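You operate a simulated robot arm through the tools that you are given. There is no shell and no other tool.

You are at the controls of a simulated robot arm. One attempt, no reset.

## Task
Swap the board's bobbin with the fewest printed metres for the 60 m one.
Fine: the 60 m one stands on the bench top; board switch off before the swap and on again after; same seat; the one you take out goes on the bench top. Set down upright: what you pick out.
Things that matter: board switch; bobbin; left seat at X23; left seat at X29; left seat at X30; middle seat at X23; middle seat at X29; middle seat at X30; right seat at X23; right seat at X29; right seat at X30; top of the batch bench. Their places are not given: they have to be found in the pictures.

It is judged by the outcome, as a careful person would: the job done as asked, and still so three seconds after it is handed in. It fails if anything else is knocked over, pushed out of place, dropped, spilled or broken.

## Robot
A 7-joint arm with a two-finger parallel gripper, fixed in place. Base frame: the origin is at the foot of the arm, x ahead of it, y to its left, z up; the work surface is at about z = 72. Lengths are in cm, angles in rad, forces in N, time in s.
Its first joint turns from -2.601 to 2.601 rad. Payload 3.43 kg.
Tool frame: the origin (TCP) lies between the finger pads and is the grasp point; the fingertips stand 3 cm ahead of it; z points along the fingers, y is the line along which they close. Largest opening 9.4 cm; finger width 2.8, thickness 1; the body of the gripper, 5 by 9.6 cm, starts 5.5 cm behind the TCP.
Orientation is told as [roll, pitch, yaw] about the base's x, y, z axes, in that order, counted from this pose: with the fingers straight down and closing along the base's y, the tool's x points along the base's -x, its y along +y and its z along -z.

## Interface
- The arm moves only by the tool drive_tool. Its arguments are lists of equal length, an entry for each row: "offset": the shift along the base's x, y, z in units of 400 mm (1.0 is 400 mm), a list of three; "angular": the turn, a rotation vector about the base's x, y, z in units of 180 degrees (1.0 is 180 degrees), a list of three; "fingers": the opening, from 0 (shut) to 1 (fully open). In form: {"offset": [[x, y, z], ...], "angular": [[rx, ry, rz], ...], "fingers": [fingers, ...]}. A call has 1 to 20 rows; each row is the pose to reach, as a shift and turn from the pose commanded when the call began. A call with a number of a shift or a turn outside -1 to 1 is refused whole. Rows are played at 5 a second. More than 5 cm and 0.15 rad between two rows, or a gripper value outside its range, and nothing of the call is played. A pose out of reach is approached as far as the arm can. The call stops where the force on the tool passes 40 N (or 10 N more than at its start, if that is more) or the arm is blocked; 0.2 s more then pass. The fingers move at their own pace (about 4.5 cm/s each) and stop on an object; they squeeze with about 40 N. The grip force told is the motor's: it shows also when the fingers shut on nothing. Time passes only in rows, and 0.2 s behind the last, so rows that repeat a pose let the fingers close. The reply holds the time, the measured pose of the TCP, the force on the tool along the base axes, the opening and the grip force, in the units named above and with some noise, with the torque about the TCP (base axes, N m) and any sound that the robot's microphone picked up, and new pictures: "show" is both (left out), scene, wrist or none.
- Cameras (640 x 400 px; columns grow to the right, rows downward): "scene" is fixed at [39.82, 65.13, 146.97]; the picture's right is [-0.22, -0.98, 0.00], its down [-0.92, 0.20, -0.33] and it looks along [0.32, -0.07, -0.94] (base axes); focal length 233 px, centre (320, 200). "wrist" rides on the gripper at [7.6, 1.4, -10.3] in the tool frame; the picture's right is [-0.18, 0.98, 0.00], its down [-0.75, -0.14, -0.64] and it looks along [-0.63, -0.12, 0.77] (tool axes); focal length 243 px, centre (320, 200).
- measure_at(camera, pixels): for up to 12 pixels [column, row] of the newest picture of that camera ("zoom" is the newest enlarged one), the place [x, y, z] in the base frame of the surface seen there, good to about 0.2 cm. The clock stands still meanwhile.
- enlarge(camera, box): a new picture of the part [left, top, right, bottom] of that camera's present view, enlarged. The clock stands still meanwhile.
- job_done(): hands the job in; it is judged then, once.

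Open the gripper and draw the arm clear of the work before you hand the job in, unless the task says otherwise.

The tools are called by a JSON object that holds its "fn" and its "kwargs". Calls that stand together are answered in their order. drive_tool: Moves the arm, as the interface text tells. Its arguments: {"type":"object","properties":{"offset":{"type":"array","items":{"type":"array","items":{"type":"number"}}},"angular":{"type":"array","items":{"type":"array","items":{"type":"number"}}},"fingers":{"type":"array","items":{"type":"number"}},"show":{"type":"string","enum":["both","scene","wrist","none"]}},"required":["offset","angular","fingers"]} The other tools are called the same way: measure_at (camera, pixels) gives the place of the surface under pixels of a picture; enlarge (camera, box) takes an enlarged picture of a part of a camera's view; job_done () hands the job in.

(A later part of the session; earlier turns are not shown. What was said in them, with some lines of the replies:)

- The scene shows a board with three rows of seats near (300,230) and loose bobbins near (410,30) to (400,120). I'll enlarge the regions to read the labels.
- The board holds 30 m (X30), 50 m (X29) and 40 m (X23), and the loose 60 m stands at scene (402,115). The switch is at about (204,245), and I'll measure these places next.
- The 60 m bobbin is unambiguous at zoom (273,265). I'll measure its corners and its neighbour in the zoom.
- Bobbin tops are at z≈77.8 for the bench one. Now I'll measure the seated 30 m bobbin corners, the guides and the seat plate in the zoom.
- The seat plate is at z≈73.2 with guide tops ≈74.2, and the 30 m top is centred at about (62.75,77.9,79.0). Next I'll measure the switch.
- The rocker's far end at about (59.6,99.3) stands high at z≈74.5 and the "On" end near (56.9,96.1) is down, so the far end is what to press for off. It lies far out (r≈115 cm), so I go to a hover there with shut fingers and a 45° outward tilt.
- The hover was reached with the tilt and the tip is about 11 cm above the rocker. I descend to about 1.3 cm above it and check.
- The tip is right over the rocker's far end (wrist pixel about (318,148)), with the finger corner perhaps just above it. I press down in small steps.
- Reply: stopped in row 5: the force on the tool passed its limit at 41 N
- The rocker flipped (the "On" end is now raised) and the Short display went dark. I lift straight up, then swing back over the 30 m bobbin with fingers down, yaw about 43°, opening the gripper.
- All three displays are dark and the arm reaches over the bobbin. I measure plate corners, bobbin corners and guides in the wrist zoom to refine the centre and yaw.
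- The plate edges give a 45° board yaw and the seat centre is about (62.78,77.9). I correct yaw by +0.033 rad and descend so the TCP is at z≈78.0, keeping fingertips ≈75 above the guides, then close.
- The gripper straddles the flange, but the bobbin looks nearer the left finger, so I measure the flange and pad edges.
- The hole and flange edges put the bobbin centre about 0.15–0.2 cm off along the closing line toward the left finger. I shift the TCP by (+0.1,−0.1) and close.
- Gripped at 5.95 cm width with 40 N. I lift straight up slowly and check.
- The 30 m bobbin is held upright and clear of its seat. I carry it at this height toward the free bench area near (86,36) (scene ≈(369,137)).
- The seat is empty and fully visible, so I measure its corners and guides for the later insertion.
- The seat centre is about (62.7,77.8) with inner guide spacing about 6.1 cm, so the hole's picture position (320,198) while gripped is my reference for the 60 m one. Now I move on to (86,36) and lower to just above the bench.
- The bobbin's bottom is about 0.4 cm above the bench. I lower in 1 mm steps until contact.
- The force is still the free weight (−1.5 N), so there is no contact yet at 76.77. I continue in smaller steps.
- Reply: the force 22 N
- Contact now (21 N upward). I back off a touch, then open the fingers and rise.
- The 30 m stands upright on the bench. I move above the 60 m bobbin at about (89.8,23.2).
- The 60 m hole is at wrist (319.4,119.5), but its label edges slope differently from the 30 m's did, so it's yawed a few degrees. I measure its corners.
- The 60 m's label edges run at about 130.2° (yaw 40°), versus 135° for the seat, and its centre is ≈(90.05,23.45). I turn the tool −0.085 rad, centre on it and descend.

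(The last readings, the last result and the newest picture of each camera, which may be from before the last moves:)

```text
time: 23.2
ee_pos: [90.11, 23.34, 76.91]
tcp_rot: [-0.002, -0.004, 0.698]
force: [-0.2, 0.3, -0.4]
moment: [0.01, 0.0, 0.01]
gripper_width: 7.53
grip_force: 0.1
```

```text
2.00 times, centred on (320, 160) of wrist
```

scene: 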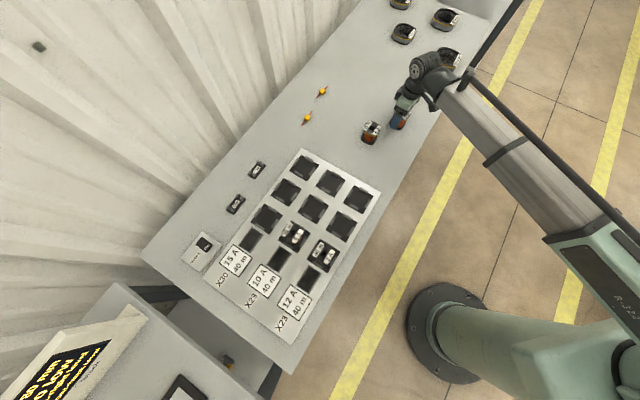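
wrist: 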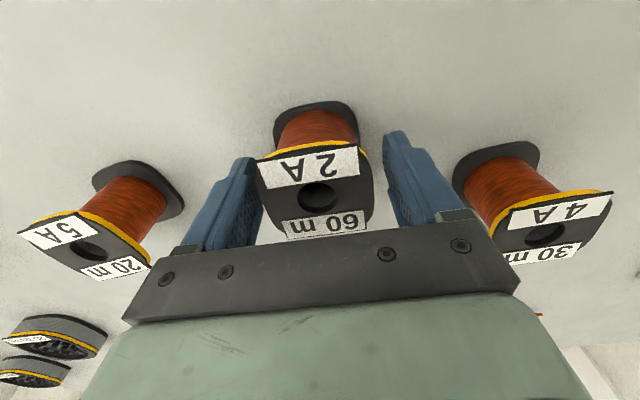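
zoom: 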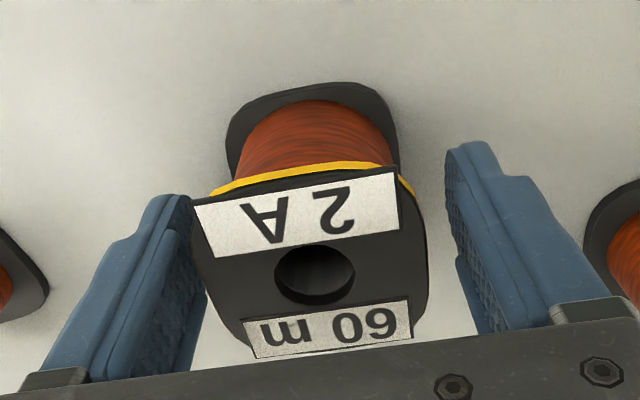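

The hole is at zoom (315,272) versus reference (320,277), matching in yaw and nearly in position. I lower 0.16 cm, shift 0.1 cm along the closing line, and close.

{"fn": "drive_tool", "kwargs": {"offset": [[0.0018, -0.0022, -0.004], [0.0018, -0.0022, -0.004], [0.0018, -0.0022, -0.004], [0.0018, -0.0022, -0.004], [0.0018, -0.0022, -0.004], [0.0018, -0.0022, -0.004]], "angular": [[0, 0, 0], [0, 0, 0], [0, 0, 0], [0, 0, 0], [0, 0, 0], [0, 0, 0]], "fingers": [0.8, 0.68, 0.6, 0.3, 0.3, 0.3]}}

{"fn": "enlarge", "kwargs": {"camera": "wrist", "box": [160, 60, 480, 260]}}

```text
time: 24.6
ee_pos: [90.12, 23.28, 76.61]
tcp_rot: [-0.003, -0.002, 0.7]
force: [0.2, -0.6, -0.4]
moment: [0.02, -0.1, -0.03]
gripper_width: 5.96
grip_force: 40.5
```

scene: 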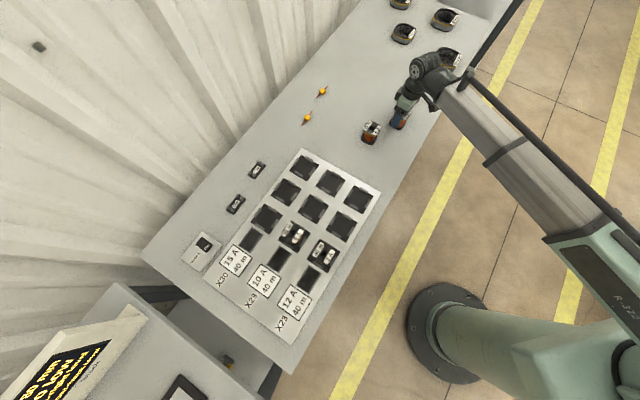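
wrist: 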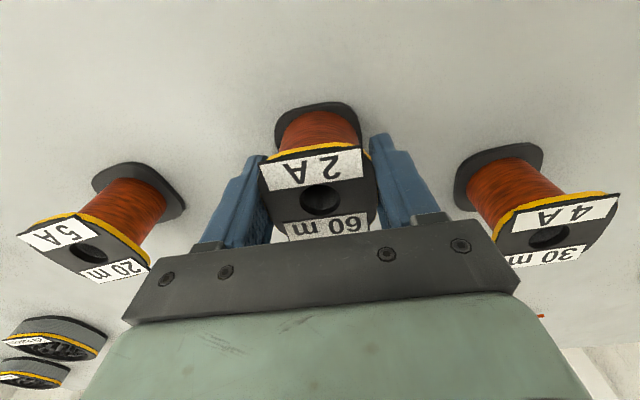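

```text
2.00 times, centred on (320, 160) of wrist
```

zoom: 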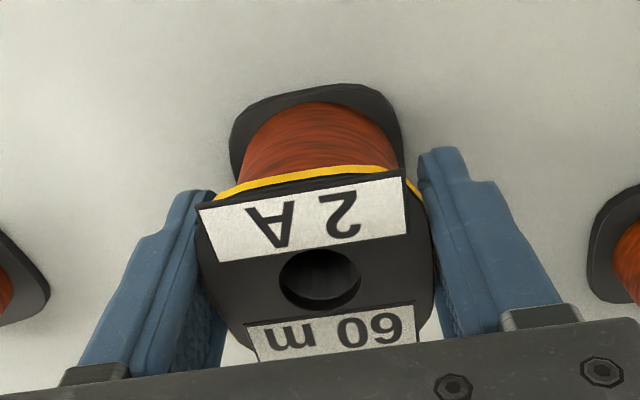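

The 60 m sits in the fingers essentially as the 30 m did: hole at zoom (320,279) against (320,277). I lift it and carry it half way, turning back to 45° yaw.

{"fn": "drive_tool", "kwargs": {"offset": [[0, 0, 0.015], [0, 0, 0.04], [0, 0, 0.1], [0, 0, 0.18], [0, 0, 0.265], [-0.0486, 0.0976, 0.265], [-0.0971, 0.1951, 0.265], [-0.1457, 0.2927, 0.265], [-0.1943, 0.3903, 0.265], [-0.2429, 0.4879, 0.265], [-0.2914, 0.5854, 0.265], [-0.34, 0.683, 0.265]], "angular": [[0, 0, 0], [0, 0, 0], [0, 0, 0], [0, 0, 0], [0, 0, 0], [0, 0, 0.0038], [0, 0, 0.0076], [0, 0, 0.0114], [0, 0, 0.0153], [0, 0, 0.0191], [0, 0, 0.0229], [0, 0, 0.0267]], "fingers": [0.3, 0.3, 0.3, 0.3, 0.3, 0.3, 0.3, 0.3, 0.3, 0.3, 0.3, 0.3]}}

```text
time: 27.2
ee_pos: [76.65, 50.7, 87.22]
tcp_rot: [-0.001, -0.001, 0.782]
force: [0.3, -0.4, -3.8]
moment: [0.01, 0.05, -0.02]
gripper_width: 5.97
grip_force: 40.0
```

scene: 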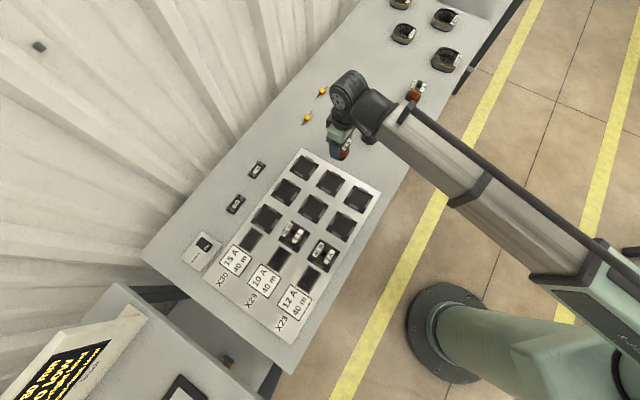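
wrist: 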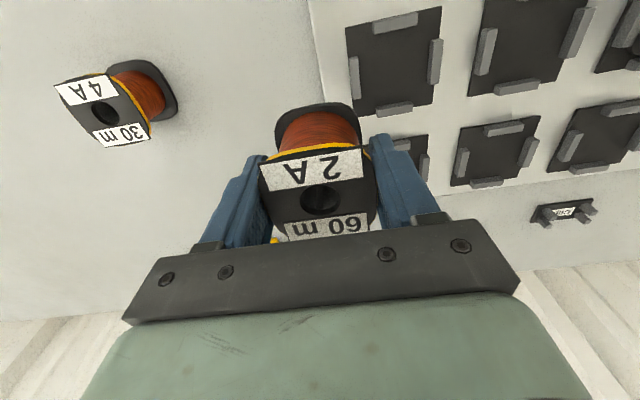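

Half way, held firmly. I continue to above the X30 seat at TCP (62.95,77.92).

{"fn": "drive_tool", "kwargs": {"offset": [[-0.0489, 0.0972, 0], [-0.0979, 0.1944, 0], [-0.1468, 0.2916, 0], [-0.1957, 0.3889, 0], [-0.2446, 0.4861, 0], [-0.2936, 0.5833, 0], [-0.3425, 0.6805, 0], [-0.3425, 0.6805, 0], [-0.3425, 0.6805, 0]], "angular": [[0, 0, 0], [0, 0, 0], [0, 0, 0], [0, 0, 0], [0, 0, 0], [0, 0, 0], [0, 0, 0.0005], [0, 0, 0.0005], [0, 0, 0.0005]], "fingers": [0.3, 0.3, 0.3, 0.3, 0.3, 0.3, 0.3, 0.3, 0.3]}}

{"fn": "enlarge", "kwargs": {"camera": "wrist", "box": [160, 60, 480, 260]}}

```text
time: 29.2
ee_pos: [62.71, 77.96, 87.7]
tcp_rot: [-0.002, -0.003, 0.783]
force: [-0.6, 0.1, -3.7]
moment: [-0.02, 0.0, -0.03]
gripper_width: 5.94
grip_force: 40.2
```

scene: 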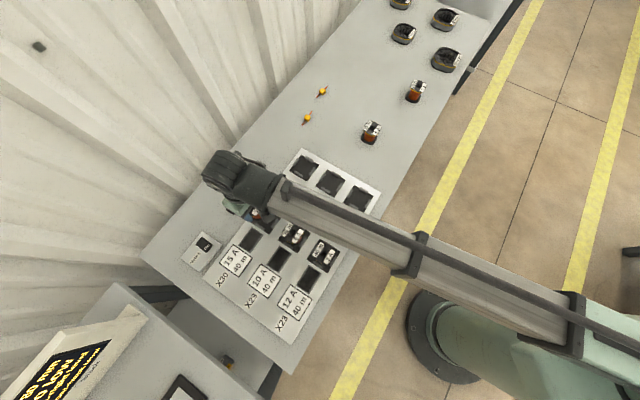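
wrist: 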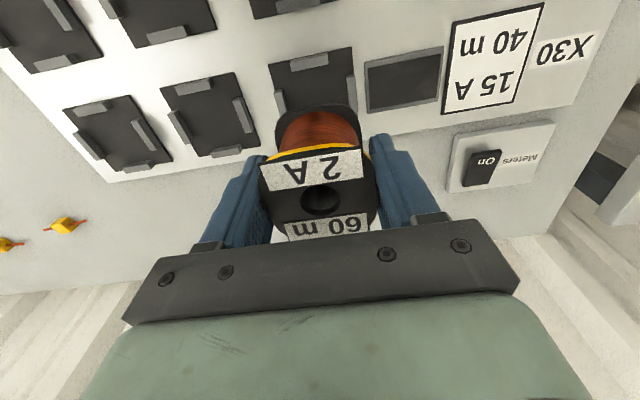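

```text
2.00 times, centred on (320, 160) of wrist
```

zoom: 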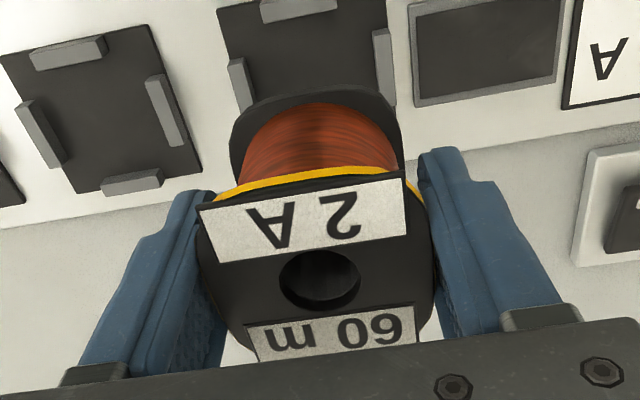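

The seat lies in view under the bobbin. I descend until its base is about 1 cm above the guides and recheck the position.

{"fn": "drive_tool", "kwargs": {"offset": [[0, 0, -0.08], [0, 0, -0.15], [0, 0, -0.18], [0, 0, -0.18], [0, 0, -0.18]], "angular": [[0, 0, 0], [0, 0, 0], [0, 0, 0], [0, 0, 0], [0, 0, 0]], "fingers": [0.3, 0.3, 0.3, 0.3, 0.3]}}

{"fn": "enlarge", "kwargs": {"camera": "wrist", "box": [220, 60, 420, 160]}}

{"fn": "enlarge", "kwargs": {"camera": "scene", "box": [220, 180, 310, 250]}}

```text
time: 30.4
ee_pos: [62.72, 77.92, 80.3]
tcp_rot: [-0.002, -0.001, 0.785]
force: [-0.3, 1.1, -3.1]
moment: [0.01, -0.04, 0.0]
gripper_width: 5.96
grip_force: 39.6
```

scene: 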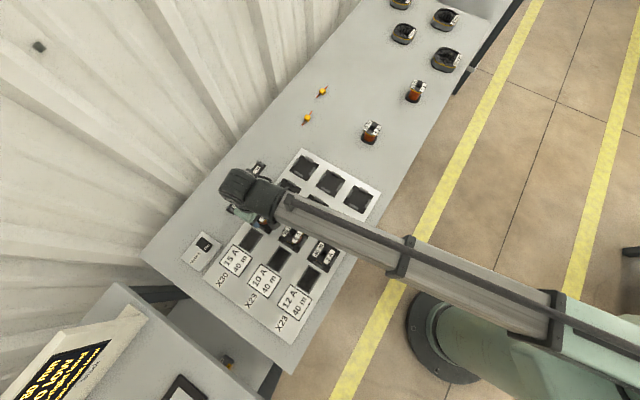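
wrist: 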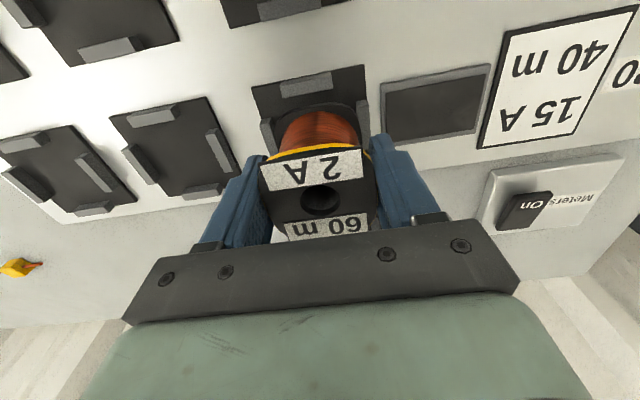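

```text
3.20 times, centred on (320, 110) of wrist
```

zoom: 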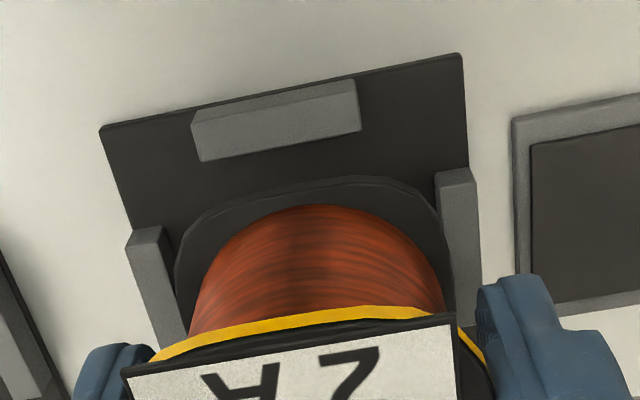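

```text
5.71 times, centred on (265, 215) of scene
```

zoom: 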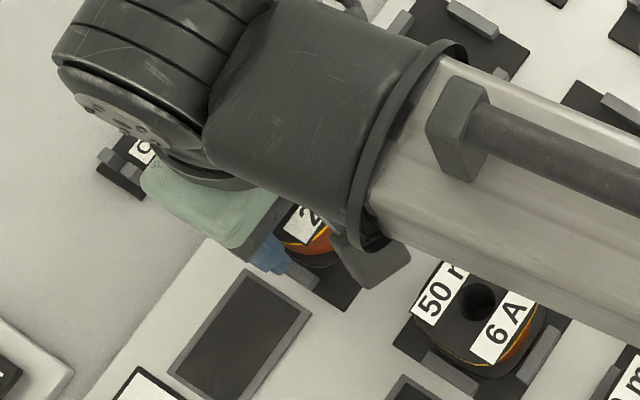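

The reading (62.72,77.92) differs by 0.2 cm in x from the 30 m grip pose (62.92,77.91). I check against the guides by measuring the base flange and guides in a wrist zoom.

{"fn": "enlarge", "kwargs": {"camera": "wrist", "box": [220, 60, 420, 160]}}

{"fn": "measure_at", "kwargs": {"camera": "zoom", "pixels": [[182, 250], [438, 235], [205, 208], [420, 198], [310, 180], [152, 240], [172, 300], [455, 180], [450, 250], [200, 155], [358, 125], [280, 142]]}}

```text
3.20 times, centred on (320, 110) of wrist
```

zoom: 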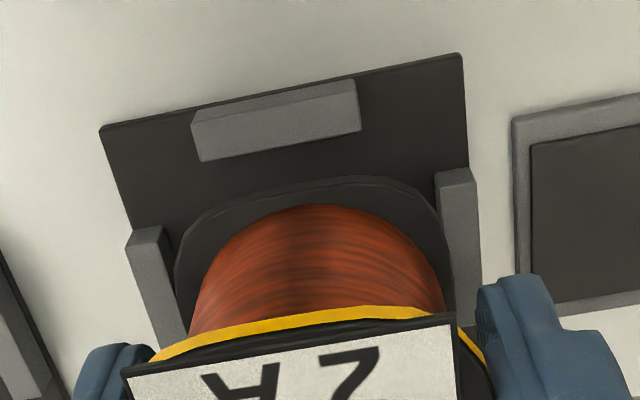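

```text
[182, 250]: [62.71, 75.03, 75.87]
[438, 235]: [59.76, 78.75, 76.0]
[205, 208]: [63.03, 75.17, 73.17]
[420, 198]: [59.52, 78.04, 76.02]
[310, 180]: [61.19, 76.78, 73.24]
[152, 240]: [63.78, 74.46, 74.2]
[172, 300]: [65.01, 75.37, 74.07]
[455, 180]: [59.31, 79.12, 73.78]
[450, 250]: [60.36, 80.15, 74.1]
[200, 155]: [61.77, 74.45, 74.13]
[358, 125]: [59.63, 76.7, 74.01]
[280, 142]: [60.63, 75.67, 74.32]
```

The guides' midline is about u=10.7, and I'm ~0.18 cm off along both board axes compared with the averaged reference. I shift +0.25 cm in x, go slightly lower, and compare the hole's measured place with the seated 30 m's (63.03,77.88).

{"fn": "drive_tool", "kwargs": {"offset": [[0.0063, 0, -0.01], [0.0063, 0, -0.02], [0.0063, 0, -0.02], [0.0063, 0, -0.02]], "angular": [[0, 0, 0], [0, 0, 0], [0, 0, 0], [0, 0, 0]], "fingers": [0.3, 0.3, 0.3, 0.3], "show": "wrist"}}

{"fn": "enlarge", "kwargs": {"camera": "wrist", "box": [160, 60, 480, 260]}}

{"fn": "measure_at", "kwargs": {"camera": "zoom", "pixels": [[280, 279], [360, 279], [200, 209], [402, 176], [257, 360], [415, 342], [248, 330], [414, 308], [215, 260], [407, 232], [320, 300], [320, 245]]}}

```text
time: 31.4
ee_pos: [63.08, 77.8, 79.46]
tcp_rot: [-0.002, -0.001, 0.785]
force: [0.2, 0.3, -3.1]
moment: [-0.02, -0.03, -0.01]
gripper_width: 5.94
grip_force: 40.3
```

wrist: 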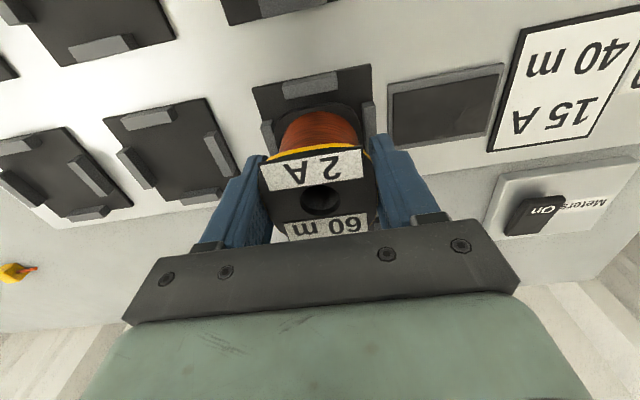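

```text
2.00 times, centred on (320, 160) of wrist
```

zoom: 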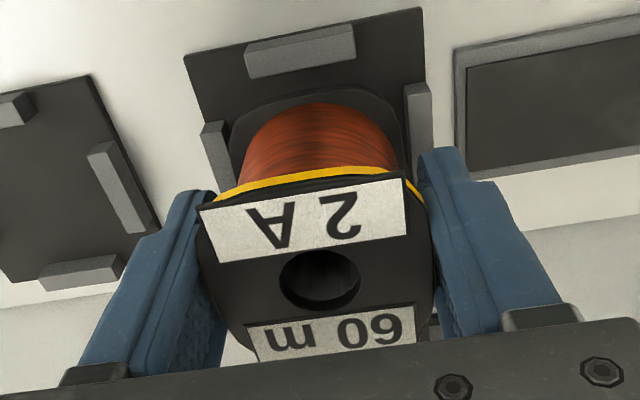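

```text
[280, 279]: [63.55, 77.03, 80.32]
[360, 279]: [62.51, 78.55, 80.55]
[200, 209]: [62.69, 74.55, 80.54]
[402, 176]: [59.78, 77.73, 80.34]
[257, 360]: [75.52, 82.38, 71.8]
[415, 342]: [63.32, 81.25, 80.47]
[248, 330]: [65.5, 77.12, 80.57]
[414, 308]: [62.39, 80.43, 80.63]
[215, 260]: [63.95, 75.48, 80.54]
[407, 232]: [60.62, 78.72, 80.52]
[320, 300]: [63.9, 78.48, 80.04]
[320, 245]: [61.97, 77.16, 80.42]
```

The hole is at (63.03,77.79) and the corners imply a shift of about −0.15 cm along the closing line, so I correct by (−0.1,+0.1). Then I lower slowly, watching for contact above the seated height of 77.9.

{"fn": "drive_tool", "kwargs": {"offset": [[-0.0025, 0.0025, 0], [-0.0025, 0.0025, -0.005], [-0.0025, 0.0025, -0.01], [-0.0025, 0.0025, -0.015], [-0.0025, 0.0025, -0.02], [-0.0025, 0.0025, -0.02]], "angular": [[0, 0, 0], [0, 0, 0], [0, 0, 0], [0, 0, 0], [0, 0, 0], [0, 0, 0]], "fingers": [0.3, 0.3, 0.3, 0.3, 0.3, 0.3], "show": "wrist"}}

{"fn": "enlarge", "kwargs": {"camera": "wrist", "box": [220, 60, 420, 160]}}

```text
time: 32.8
ee_pos: [63.04, 77.78, 78.71]
tcp_rot: [-0.001, -0.001, 0.785]
force: [-0.1, -0.9, -2.6]
moment: [-0.03, 0.01, 0.0]
gripper_width: 5.91
grip_force: 39.5
```

wrist: 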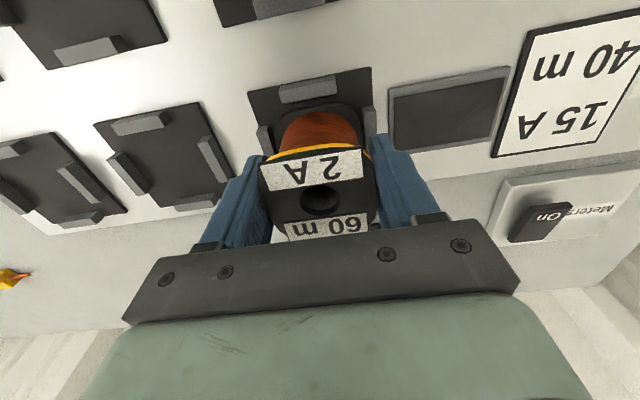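

```text
3.20 times, centred on (320, 110) of wrist
```

zoom: 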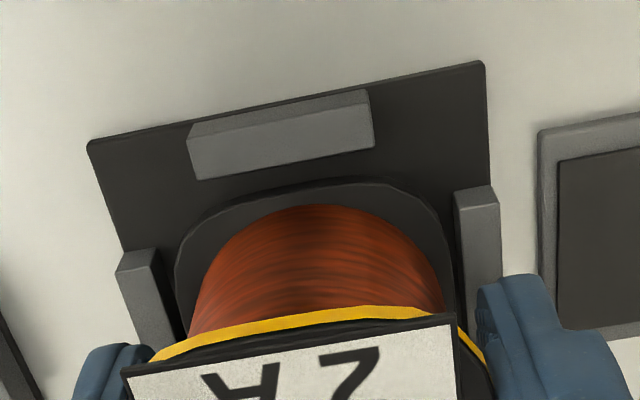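

There's no contact force at 78.71 and the base already appears inside the guides with even gaps left and right. I continue down in small steps to the seat.

{"fn": "drive_tool", "kwargs": {"offset": [[0, 0, -0.005], [0, 0, -0.01], [0, 0, -0.014], [0, 0, -0.017], [0, 0, -0.017]], "angular": [[0, 0, 0], [0, 0, 0], [0, 0, 0], [0, 0, 0], [0, 0, 0]], "fingers": [0.3, 0.3, 0.3, 0.3, 0.3], "show": "wrist"}}

{"fn": "enlarge", "kwargs": {"camera": "wrist", "box": [220, 60, 420, 160]}}

```text
time: 34.0
ee_pos: [62.96, 77.89, 77.92]
tcp_rot: [-0.002, -0.001, 0.783]
force: [0.5, 1.1, -2.7]
moment: [0.01, 0.0, 0.04]
gripper_width: 5.94
grip_force: 40.2
```

wrist: 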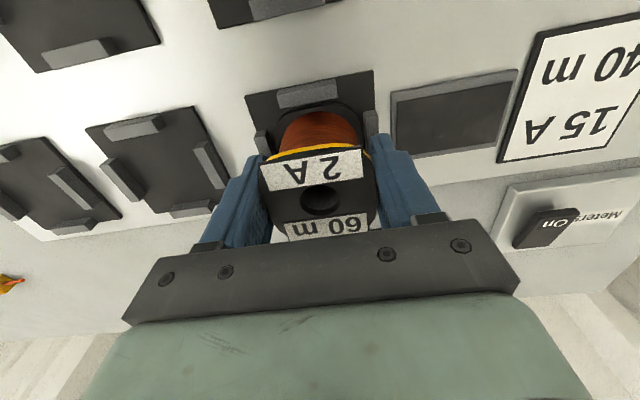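

```text
3.20 times, centred on (320, 110) of wrist
```

zoom: 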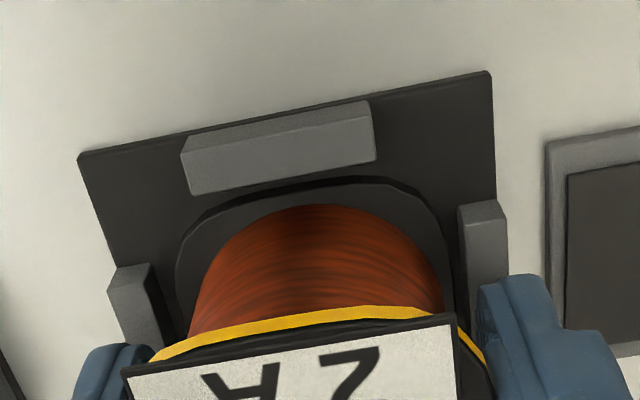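

The picture now matches the seated 30 m view and the bobbin is inside the guides, about 1 mm from bottoming. I lower the last bit.

{"fn": "drive_tool", "kwargs": {"offset": [[0, 0, -0.0015], [0, 0, -0.003], [0, 0, -0.0045], [0, 0, -0.0045]], "angular": [[0, 0, 0], [0, 0, 0], [0, 0, 0], [0, 0, 0]], "fingers": [0.3, 0.3, 0.3, 0.3], "show": "none"}}

```text
time: 35.0
ee_pos: [63.01, 77.89, 77.92]
tcp_rot: [-0.002, -0.005, 0.785]
force: [5.1, 6.9, 23.0]
moment: [-0.21, 0.15, 0.01]
gripper_width: 5.95
grip_force: 40.0
```

Bottomed (23 N upward at z≈77.9, the seated height). I ease off, open the fingers and rise.

{"fn": "drive_tool", "kwargs": {"offset": [[0, 0, 0.003], [0, 0, 0.003], [0, 0, 0.003], [0, 0, 0.003], [0, 0, 0.003], [0, 0, 0.05], [0, 0, 0.13], [0, 0, 0.21], [0, 0, 0.28], [0, 0, 0.28]], "angular": [[0, 0, 0], [0, 0, 0], [0, 0, 0], [0, 0, 0], [0, 0, 0], [0, 0, 0], [0, 0, 0], [0, 0, 0], [0, 0, 0], [0, 0, 0]], "fingers": [0.3, 0.66, 0.72, 0.8, 0.8, 0.8, 0.8, 0.8, 0.8, 0.8]}}

{"fn": "enlarge", "kwargs": {"camera": "wrist", "box": [220, 40, 420, 160]}}

{"fn": "measure_at", "kwargs": {"camera": "zoom", "pixels": [[320, 150], [250, 140], [380, 130], [290, 250], [380, 240], [330, 300]]}}

```text
time: 37.2
ee_pos: [62.99, 77.98, 88.95]
tcp_rot: [-0.001, -0.002, 0.782]
force: [0.2, -0.7, 0.2]
moment: [-0.03, -0.01, 0.0]
gripper_width: 7.53
grip_force: 0.1
```

scene: 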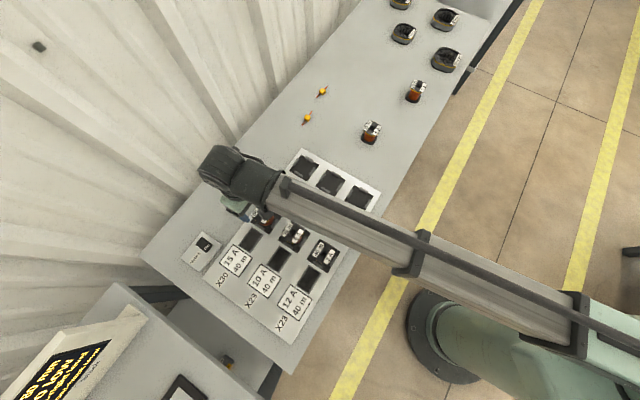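
wrist: 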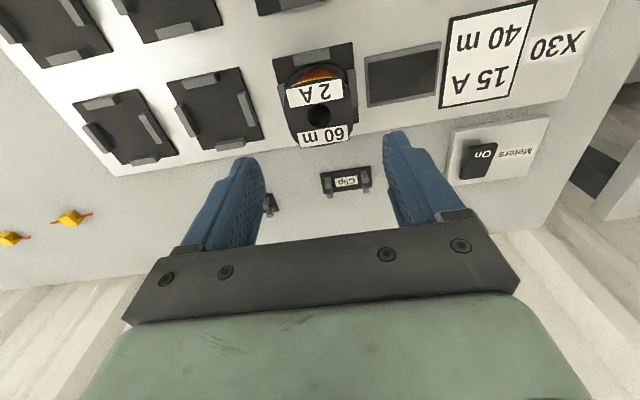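

```text
3.20 times, centred on (320, 100) of wrist
```

zoom: 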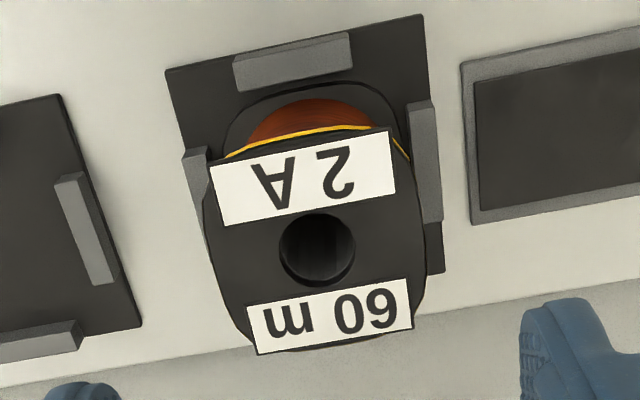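

```text
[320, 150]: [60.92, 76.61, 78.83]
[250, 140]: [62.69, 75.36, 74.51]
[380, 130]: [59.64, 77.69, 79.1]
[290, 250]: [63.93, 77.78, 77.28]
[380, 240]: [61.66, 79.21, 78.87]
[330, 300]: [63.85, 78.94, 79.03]
```

The 60 m is seated with its top at z≈79.0, square between the guides. Next I go back to the switch with shut fingers and the same 45° tilt, hovering over the rocker's "On" end.

{"fn": "drive_tool", "kwargs": {"offset": [[-0.0143, 0.0431, 0], [-0.0286, 0.0862, 0], [-0.0429, 0.1293, 0], [-0.0572, 0.1724, 0], [-0.0715, 0.2155, 0], [-0.0858, 0.2586, 0], [-0.1001, 0.3017, 0], [-0.1144, 0.3448, 0], [-0.1287, 0.3879, -0.01], [-0.143, 0.431, -0.025], [-0.143, 0.431, -0.025]], "angular": [[0.0253, -0.0038, -0.0236], [0.0507, -0.0076, -0.0471], [0.076, -0.0115, -0.0707], [0.1013, -0.0153, -0.0943], [0.1267, -0.0191, -0.1179], [0.152, -0.0229, -0.1414], [0.1773, -0.0267, -0.165], [0.2026, -0.0306, -0.1886], [0.228, -0.0344, -0.2121], [0.2533, -0.0382, -0.2357], [0.2533, -0.0382, -0.2357]], "fingers": [0.6, 0.4, 0.2, 0, 0, 0, 0, 0, 0, 0, 0]}}

{"fn": "enlarge", "kwargs": {"camera": "wrist", "box": [100, 0, 400, 190]}}

```text
time: 39.6
ee_pos: [57.14, 95.12, 87.92]
tcp_rot: [0.709, -0.376, -0.14]
force: [-0.1, 0.8, 0.0]
moment: [0.02, -0.03, -0.01]
gripper_width: 0.0
grip_force: 33.4
```

scene: 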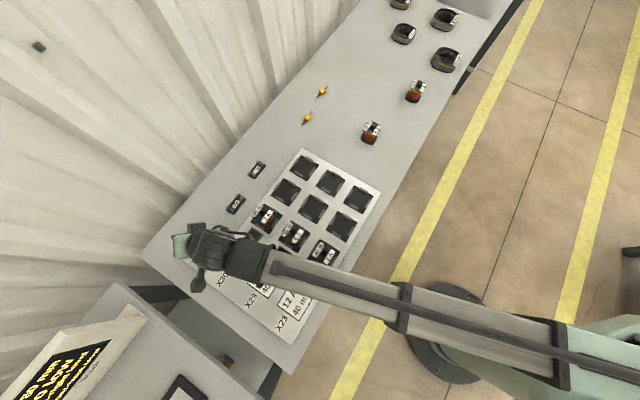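
wrist: 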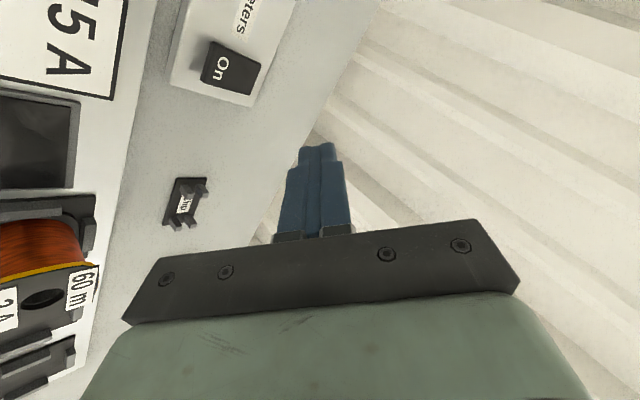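

```text
2.11 times, centred on (250, 95) of wrist
```

zoom: 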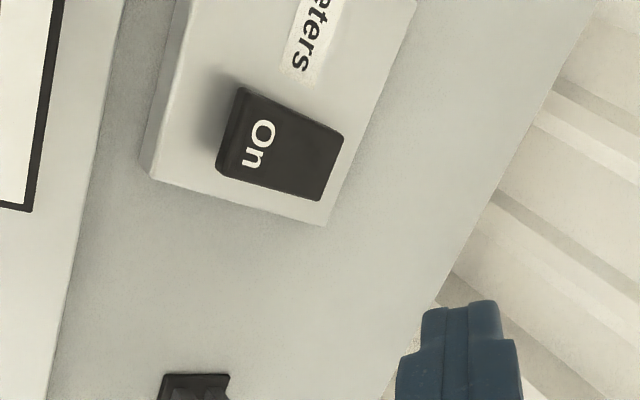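

The switch is off with the On end raised. I descend to about 1 cm above it and check.

{"fn": "drive_tool", "kwargs": {"offset": [[0, 0, -0.1], [0, 0, -0.19], [0, 0, -0.23], [0, 0, -0.23]], "angular": [[0, 0, 0], [0, 0, 0], [0, 0, 0], [0, 0, 0]], "fingers": [0, 0, 0, 0]}}

{"fn": "enlarge", "kwargs": {"camera": "wrist", "box": [200, 60, 400, 240]}}

{"fn": "measure_at", "kwargs": {"camera": "wrist", "pixels": [[270, 155], [258, 145], [290, 150], [285, 165], [305, 160], [325, 155]]}}

```text
time: 40.6
ee_pos: [57.35, 95.13, 78.8]
tcp_rot: [0.705, -0.376, -0.14]
force: [-0.2, -0.4, 1.0]
moment: [-0.01, 0.0, 0.01]
gripper_width: 0.0
grip_force: 32.5
```

scene: 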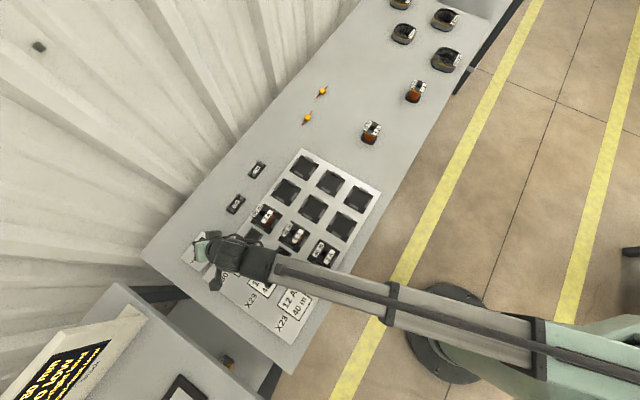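
wrist: 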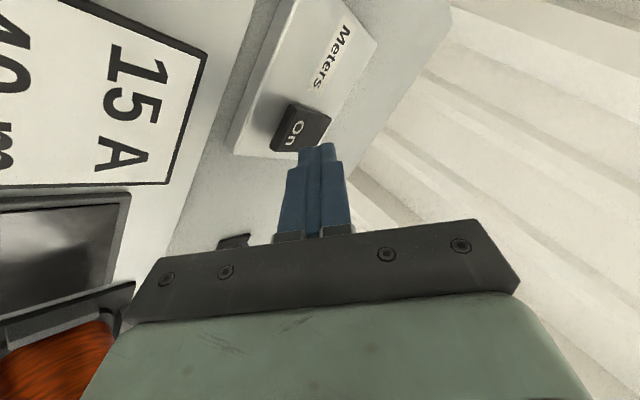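

```text
2.22 times, centred on (300, 150) of wrist
```

zoom: 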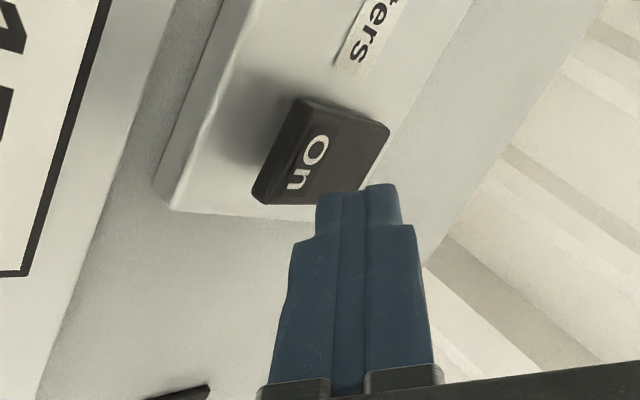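

```text
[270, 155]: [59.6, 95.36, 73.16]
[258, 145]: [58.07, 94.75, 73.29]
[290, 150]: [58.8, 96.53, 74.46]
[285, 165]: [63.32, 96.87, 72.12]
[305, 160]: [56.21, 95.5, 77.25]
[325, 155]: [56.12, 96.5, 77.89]
```

The tip seems to hang above the rocker. I measure the fingertip and the rocker surface around it to be sure the contact lands on the On end.

{"fn": "measure_at", "kwargs": {"camera": "zoom", "pixels": [[320, 195], [332, 195], [350, 195], [372, 190], [395, 190], [398, 215], [318, 225], [270, 185], [310, 110], [380, 135], [295, 165], [340, 160]]}}

```text
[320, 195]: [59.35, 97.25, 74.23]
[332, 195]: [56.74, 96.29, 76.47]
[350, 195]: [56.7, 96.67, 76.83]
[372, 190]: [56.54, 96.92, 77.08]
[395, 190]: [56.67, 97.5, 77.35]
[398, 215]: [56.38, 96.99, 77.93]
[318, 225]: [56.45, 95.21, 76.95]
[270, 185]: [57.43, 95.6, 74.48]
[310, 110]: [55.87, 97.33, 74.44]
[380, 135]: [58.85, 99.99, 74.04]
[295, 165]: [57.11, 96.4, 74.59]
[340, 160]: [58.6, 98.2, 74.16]
```

The finger's lowest corner is at (56.75,96.3,76.4), right over the rocker's near edge. I shift +0.5,+0.5 cm to land inside the On end, then press down in steps.

{"fn": "drive_tool", "kwargs": {"offset": [[0.0125, 0.0125, -0.01], [0.0125, 0.0125, -0.025], [0.0125, 0.0125, -0.0375], [0.0125, 0.0125, -0.045], [0.0125, 0.0125, -0.0525], [0.0125, 0.0125, -0.06], [0.0125, 0.0125, -0.065]], "angular": [[0, 0, 0], [0, 0, 0], [0, 0, 0], [0, 0, 0], [0, 0, 0], [0, 0, 0], [0, 0, 0]], "fingers": [0, 0, 0, 0, 0, 0, 0]}}

{"fn": "enlarge", "kwargs": {"camera": "wrist", "box": [200, 60, 400, 240]}}

```text
time: 41.9
ee_pos: [57.69, 95.6, 77.43]
tcp_rot: [0.719, -0.381, -0.143]
force: [-5.3, -10.1, 11.8]
moment: [-0.12, 0.15, 0.07]
gripper_width: 0.0
grip_force: 33.1
stopped in row 6: the force on the tool passed its limit at 43 N (the readings are from after the stop); the commanded pose is now the measured one
```

scene: 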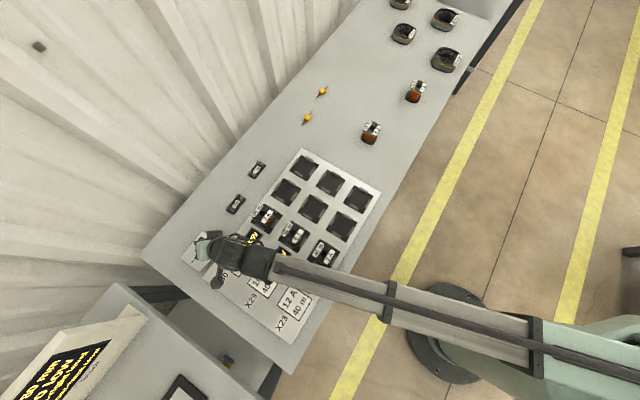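
wrist: 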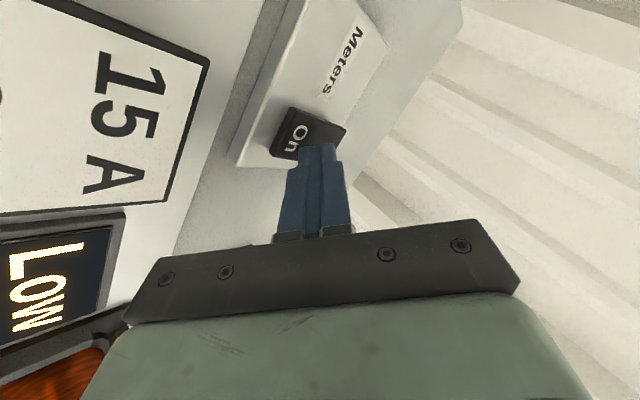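

```text
2.22 times, centred on (300, 150) of wrist
```

zoom: 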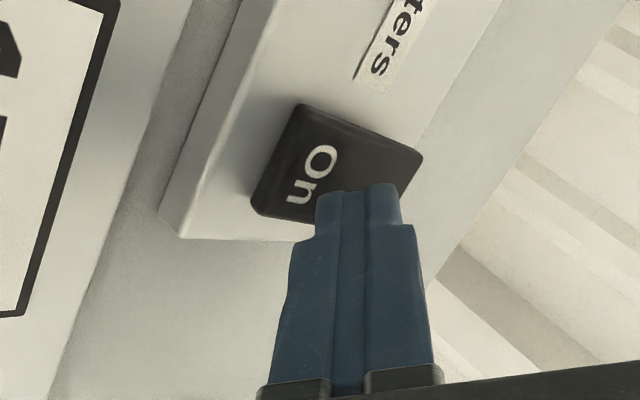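

The displays lit again and X30 now shows LOW instead of Short. I lift straight up, withdraw toward the start pose untilting, and open the gripper.

{"fn": "drive_tool", "kwargs": {"offset": [[0, 0, 0.1], [0, 0, 0.2], [0, 0, 0.3], [-0.06, -0.06, 0.33], [-0.12, -0.12, 0.36], [-0.18, -0.19, 0.39], [-0.24, -0.26, 0.42], [-0.3, -0.33, 0.45], [-0.36, -0.4, 0.48], [-0.42, -0.47, 0.51], [-0.48, -0.54, 0.54], [-0.54, -0.61, 0.56], [-0.6, -0.68, 0.58], [-0.66, -0.75, 0.6], [-0.66, -0.75, 0.6]], "angular": [[0, 0, 0], [0, 0, 0], [0, 0, 0], [-0.0195, 0.0117, 0], [-0.039, 0.0234, 0], [-0.0584, 0.0351, 0], [-0.0779, 0.0468, 0], [-0.0974, 0.0585, 0], [-0.1169, 0.0703, 0], [-0.1364, 0.082, 0], [-0.1559, 0.0937, 0], [-0.1753, 0.1054, 0], [-0.1948, 0.1171, 0], [-0.2143, 0.1288, 0], [-0.2143, 0.1288, 0]], "fingers": [0, 0, 0, 0, 0, 0, 0, 0.5, 1, 1, 1, 1, 1, 1, 1]}}

{"fn": "enlarge", "kwargs": {"camera": "scene", "box": [180, 190, 360, 340]}}

{"fn": "enlarge", "kwargs": {"camera": "scene", "box": [340, 20, 480, 160]}}

```text
time: 45.1
ee_pos: [31.59, 65.6, 101.06]
tcp_rot: [0.005, -0.005, 0.002]
force: [-0.2, -0.6, -0.1]
moment: [-0.01, 0.0, -0.03]
gripper_width: 9.41
grip_force: 0.1
```

scene: 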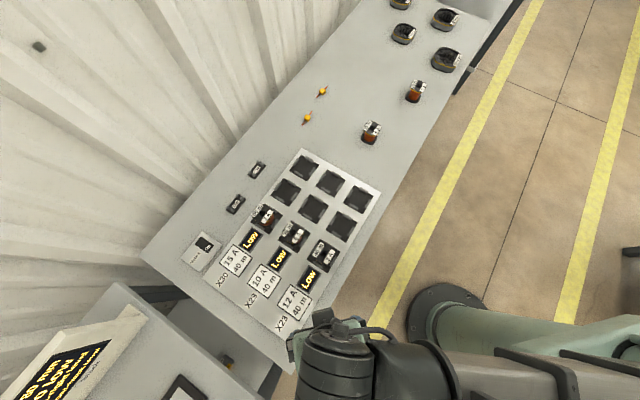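
wrist: 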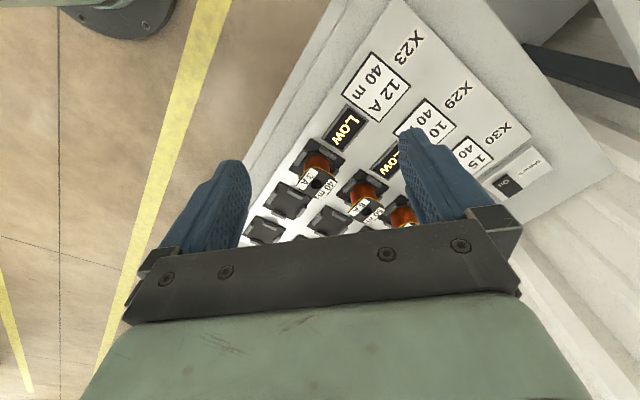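

```text
2.67 times, centred on (270, 265) of scene
```

zoom: 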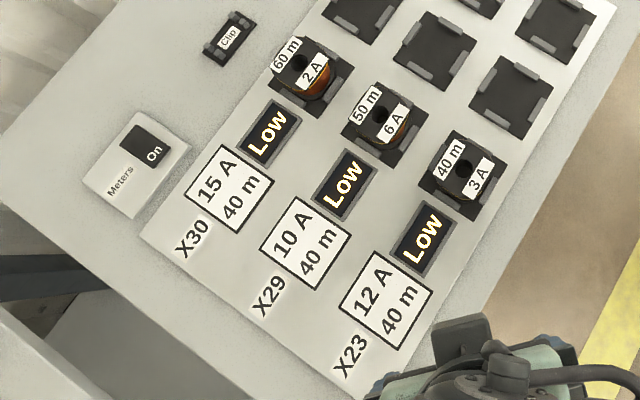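

```text
2.86 times, centred on (410, 90) of scene
```

zoom: 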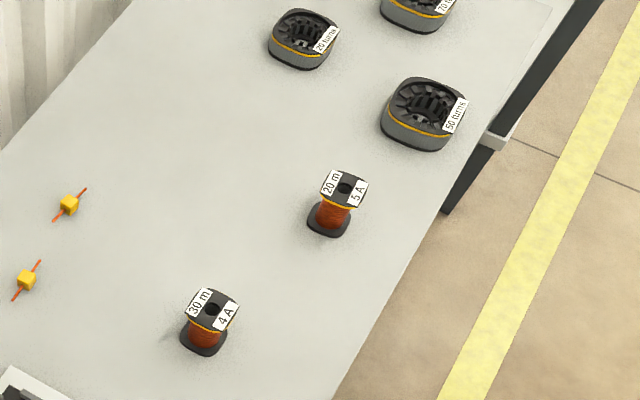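

The 60 m bobbin is in the X30 seat, the switch is on with the displays lit, and the 30 m stands upright on the bench. Nothing else has moved and the gripper is open and clear, so I hand the job in.

{"fn": "job_done", "kwargs": {}}

```text
The job is handed in.
```

I swapped the bobbins: the 60 m one now sits in the X30 seat that held the 30 m one, which had the fewest metres on the board. The 30 m bobbin stands upright on the bench top.

- **Switch:** I turned the board switch off before the swap and on again after it; all three displays went dark and then lit again.
- **X30 display:** it read "Short" before the swap and reads "LOW" now. The X29 and X23 displays also read "LOW", as they did at the start.
- **Everything else:** in the final pictures nothing else on the board or bench looks moved or knocked over. The gripper is open and the arm is clear of the work.

The job is handed in, but no verdict came back.
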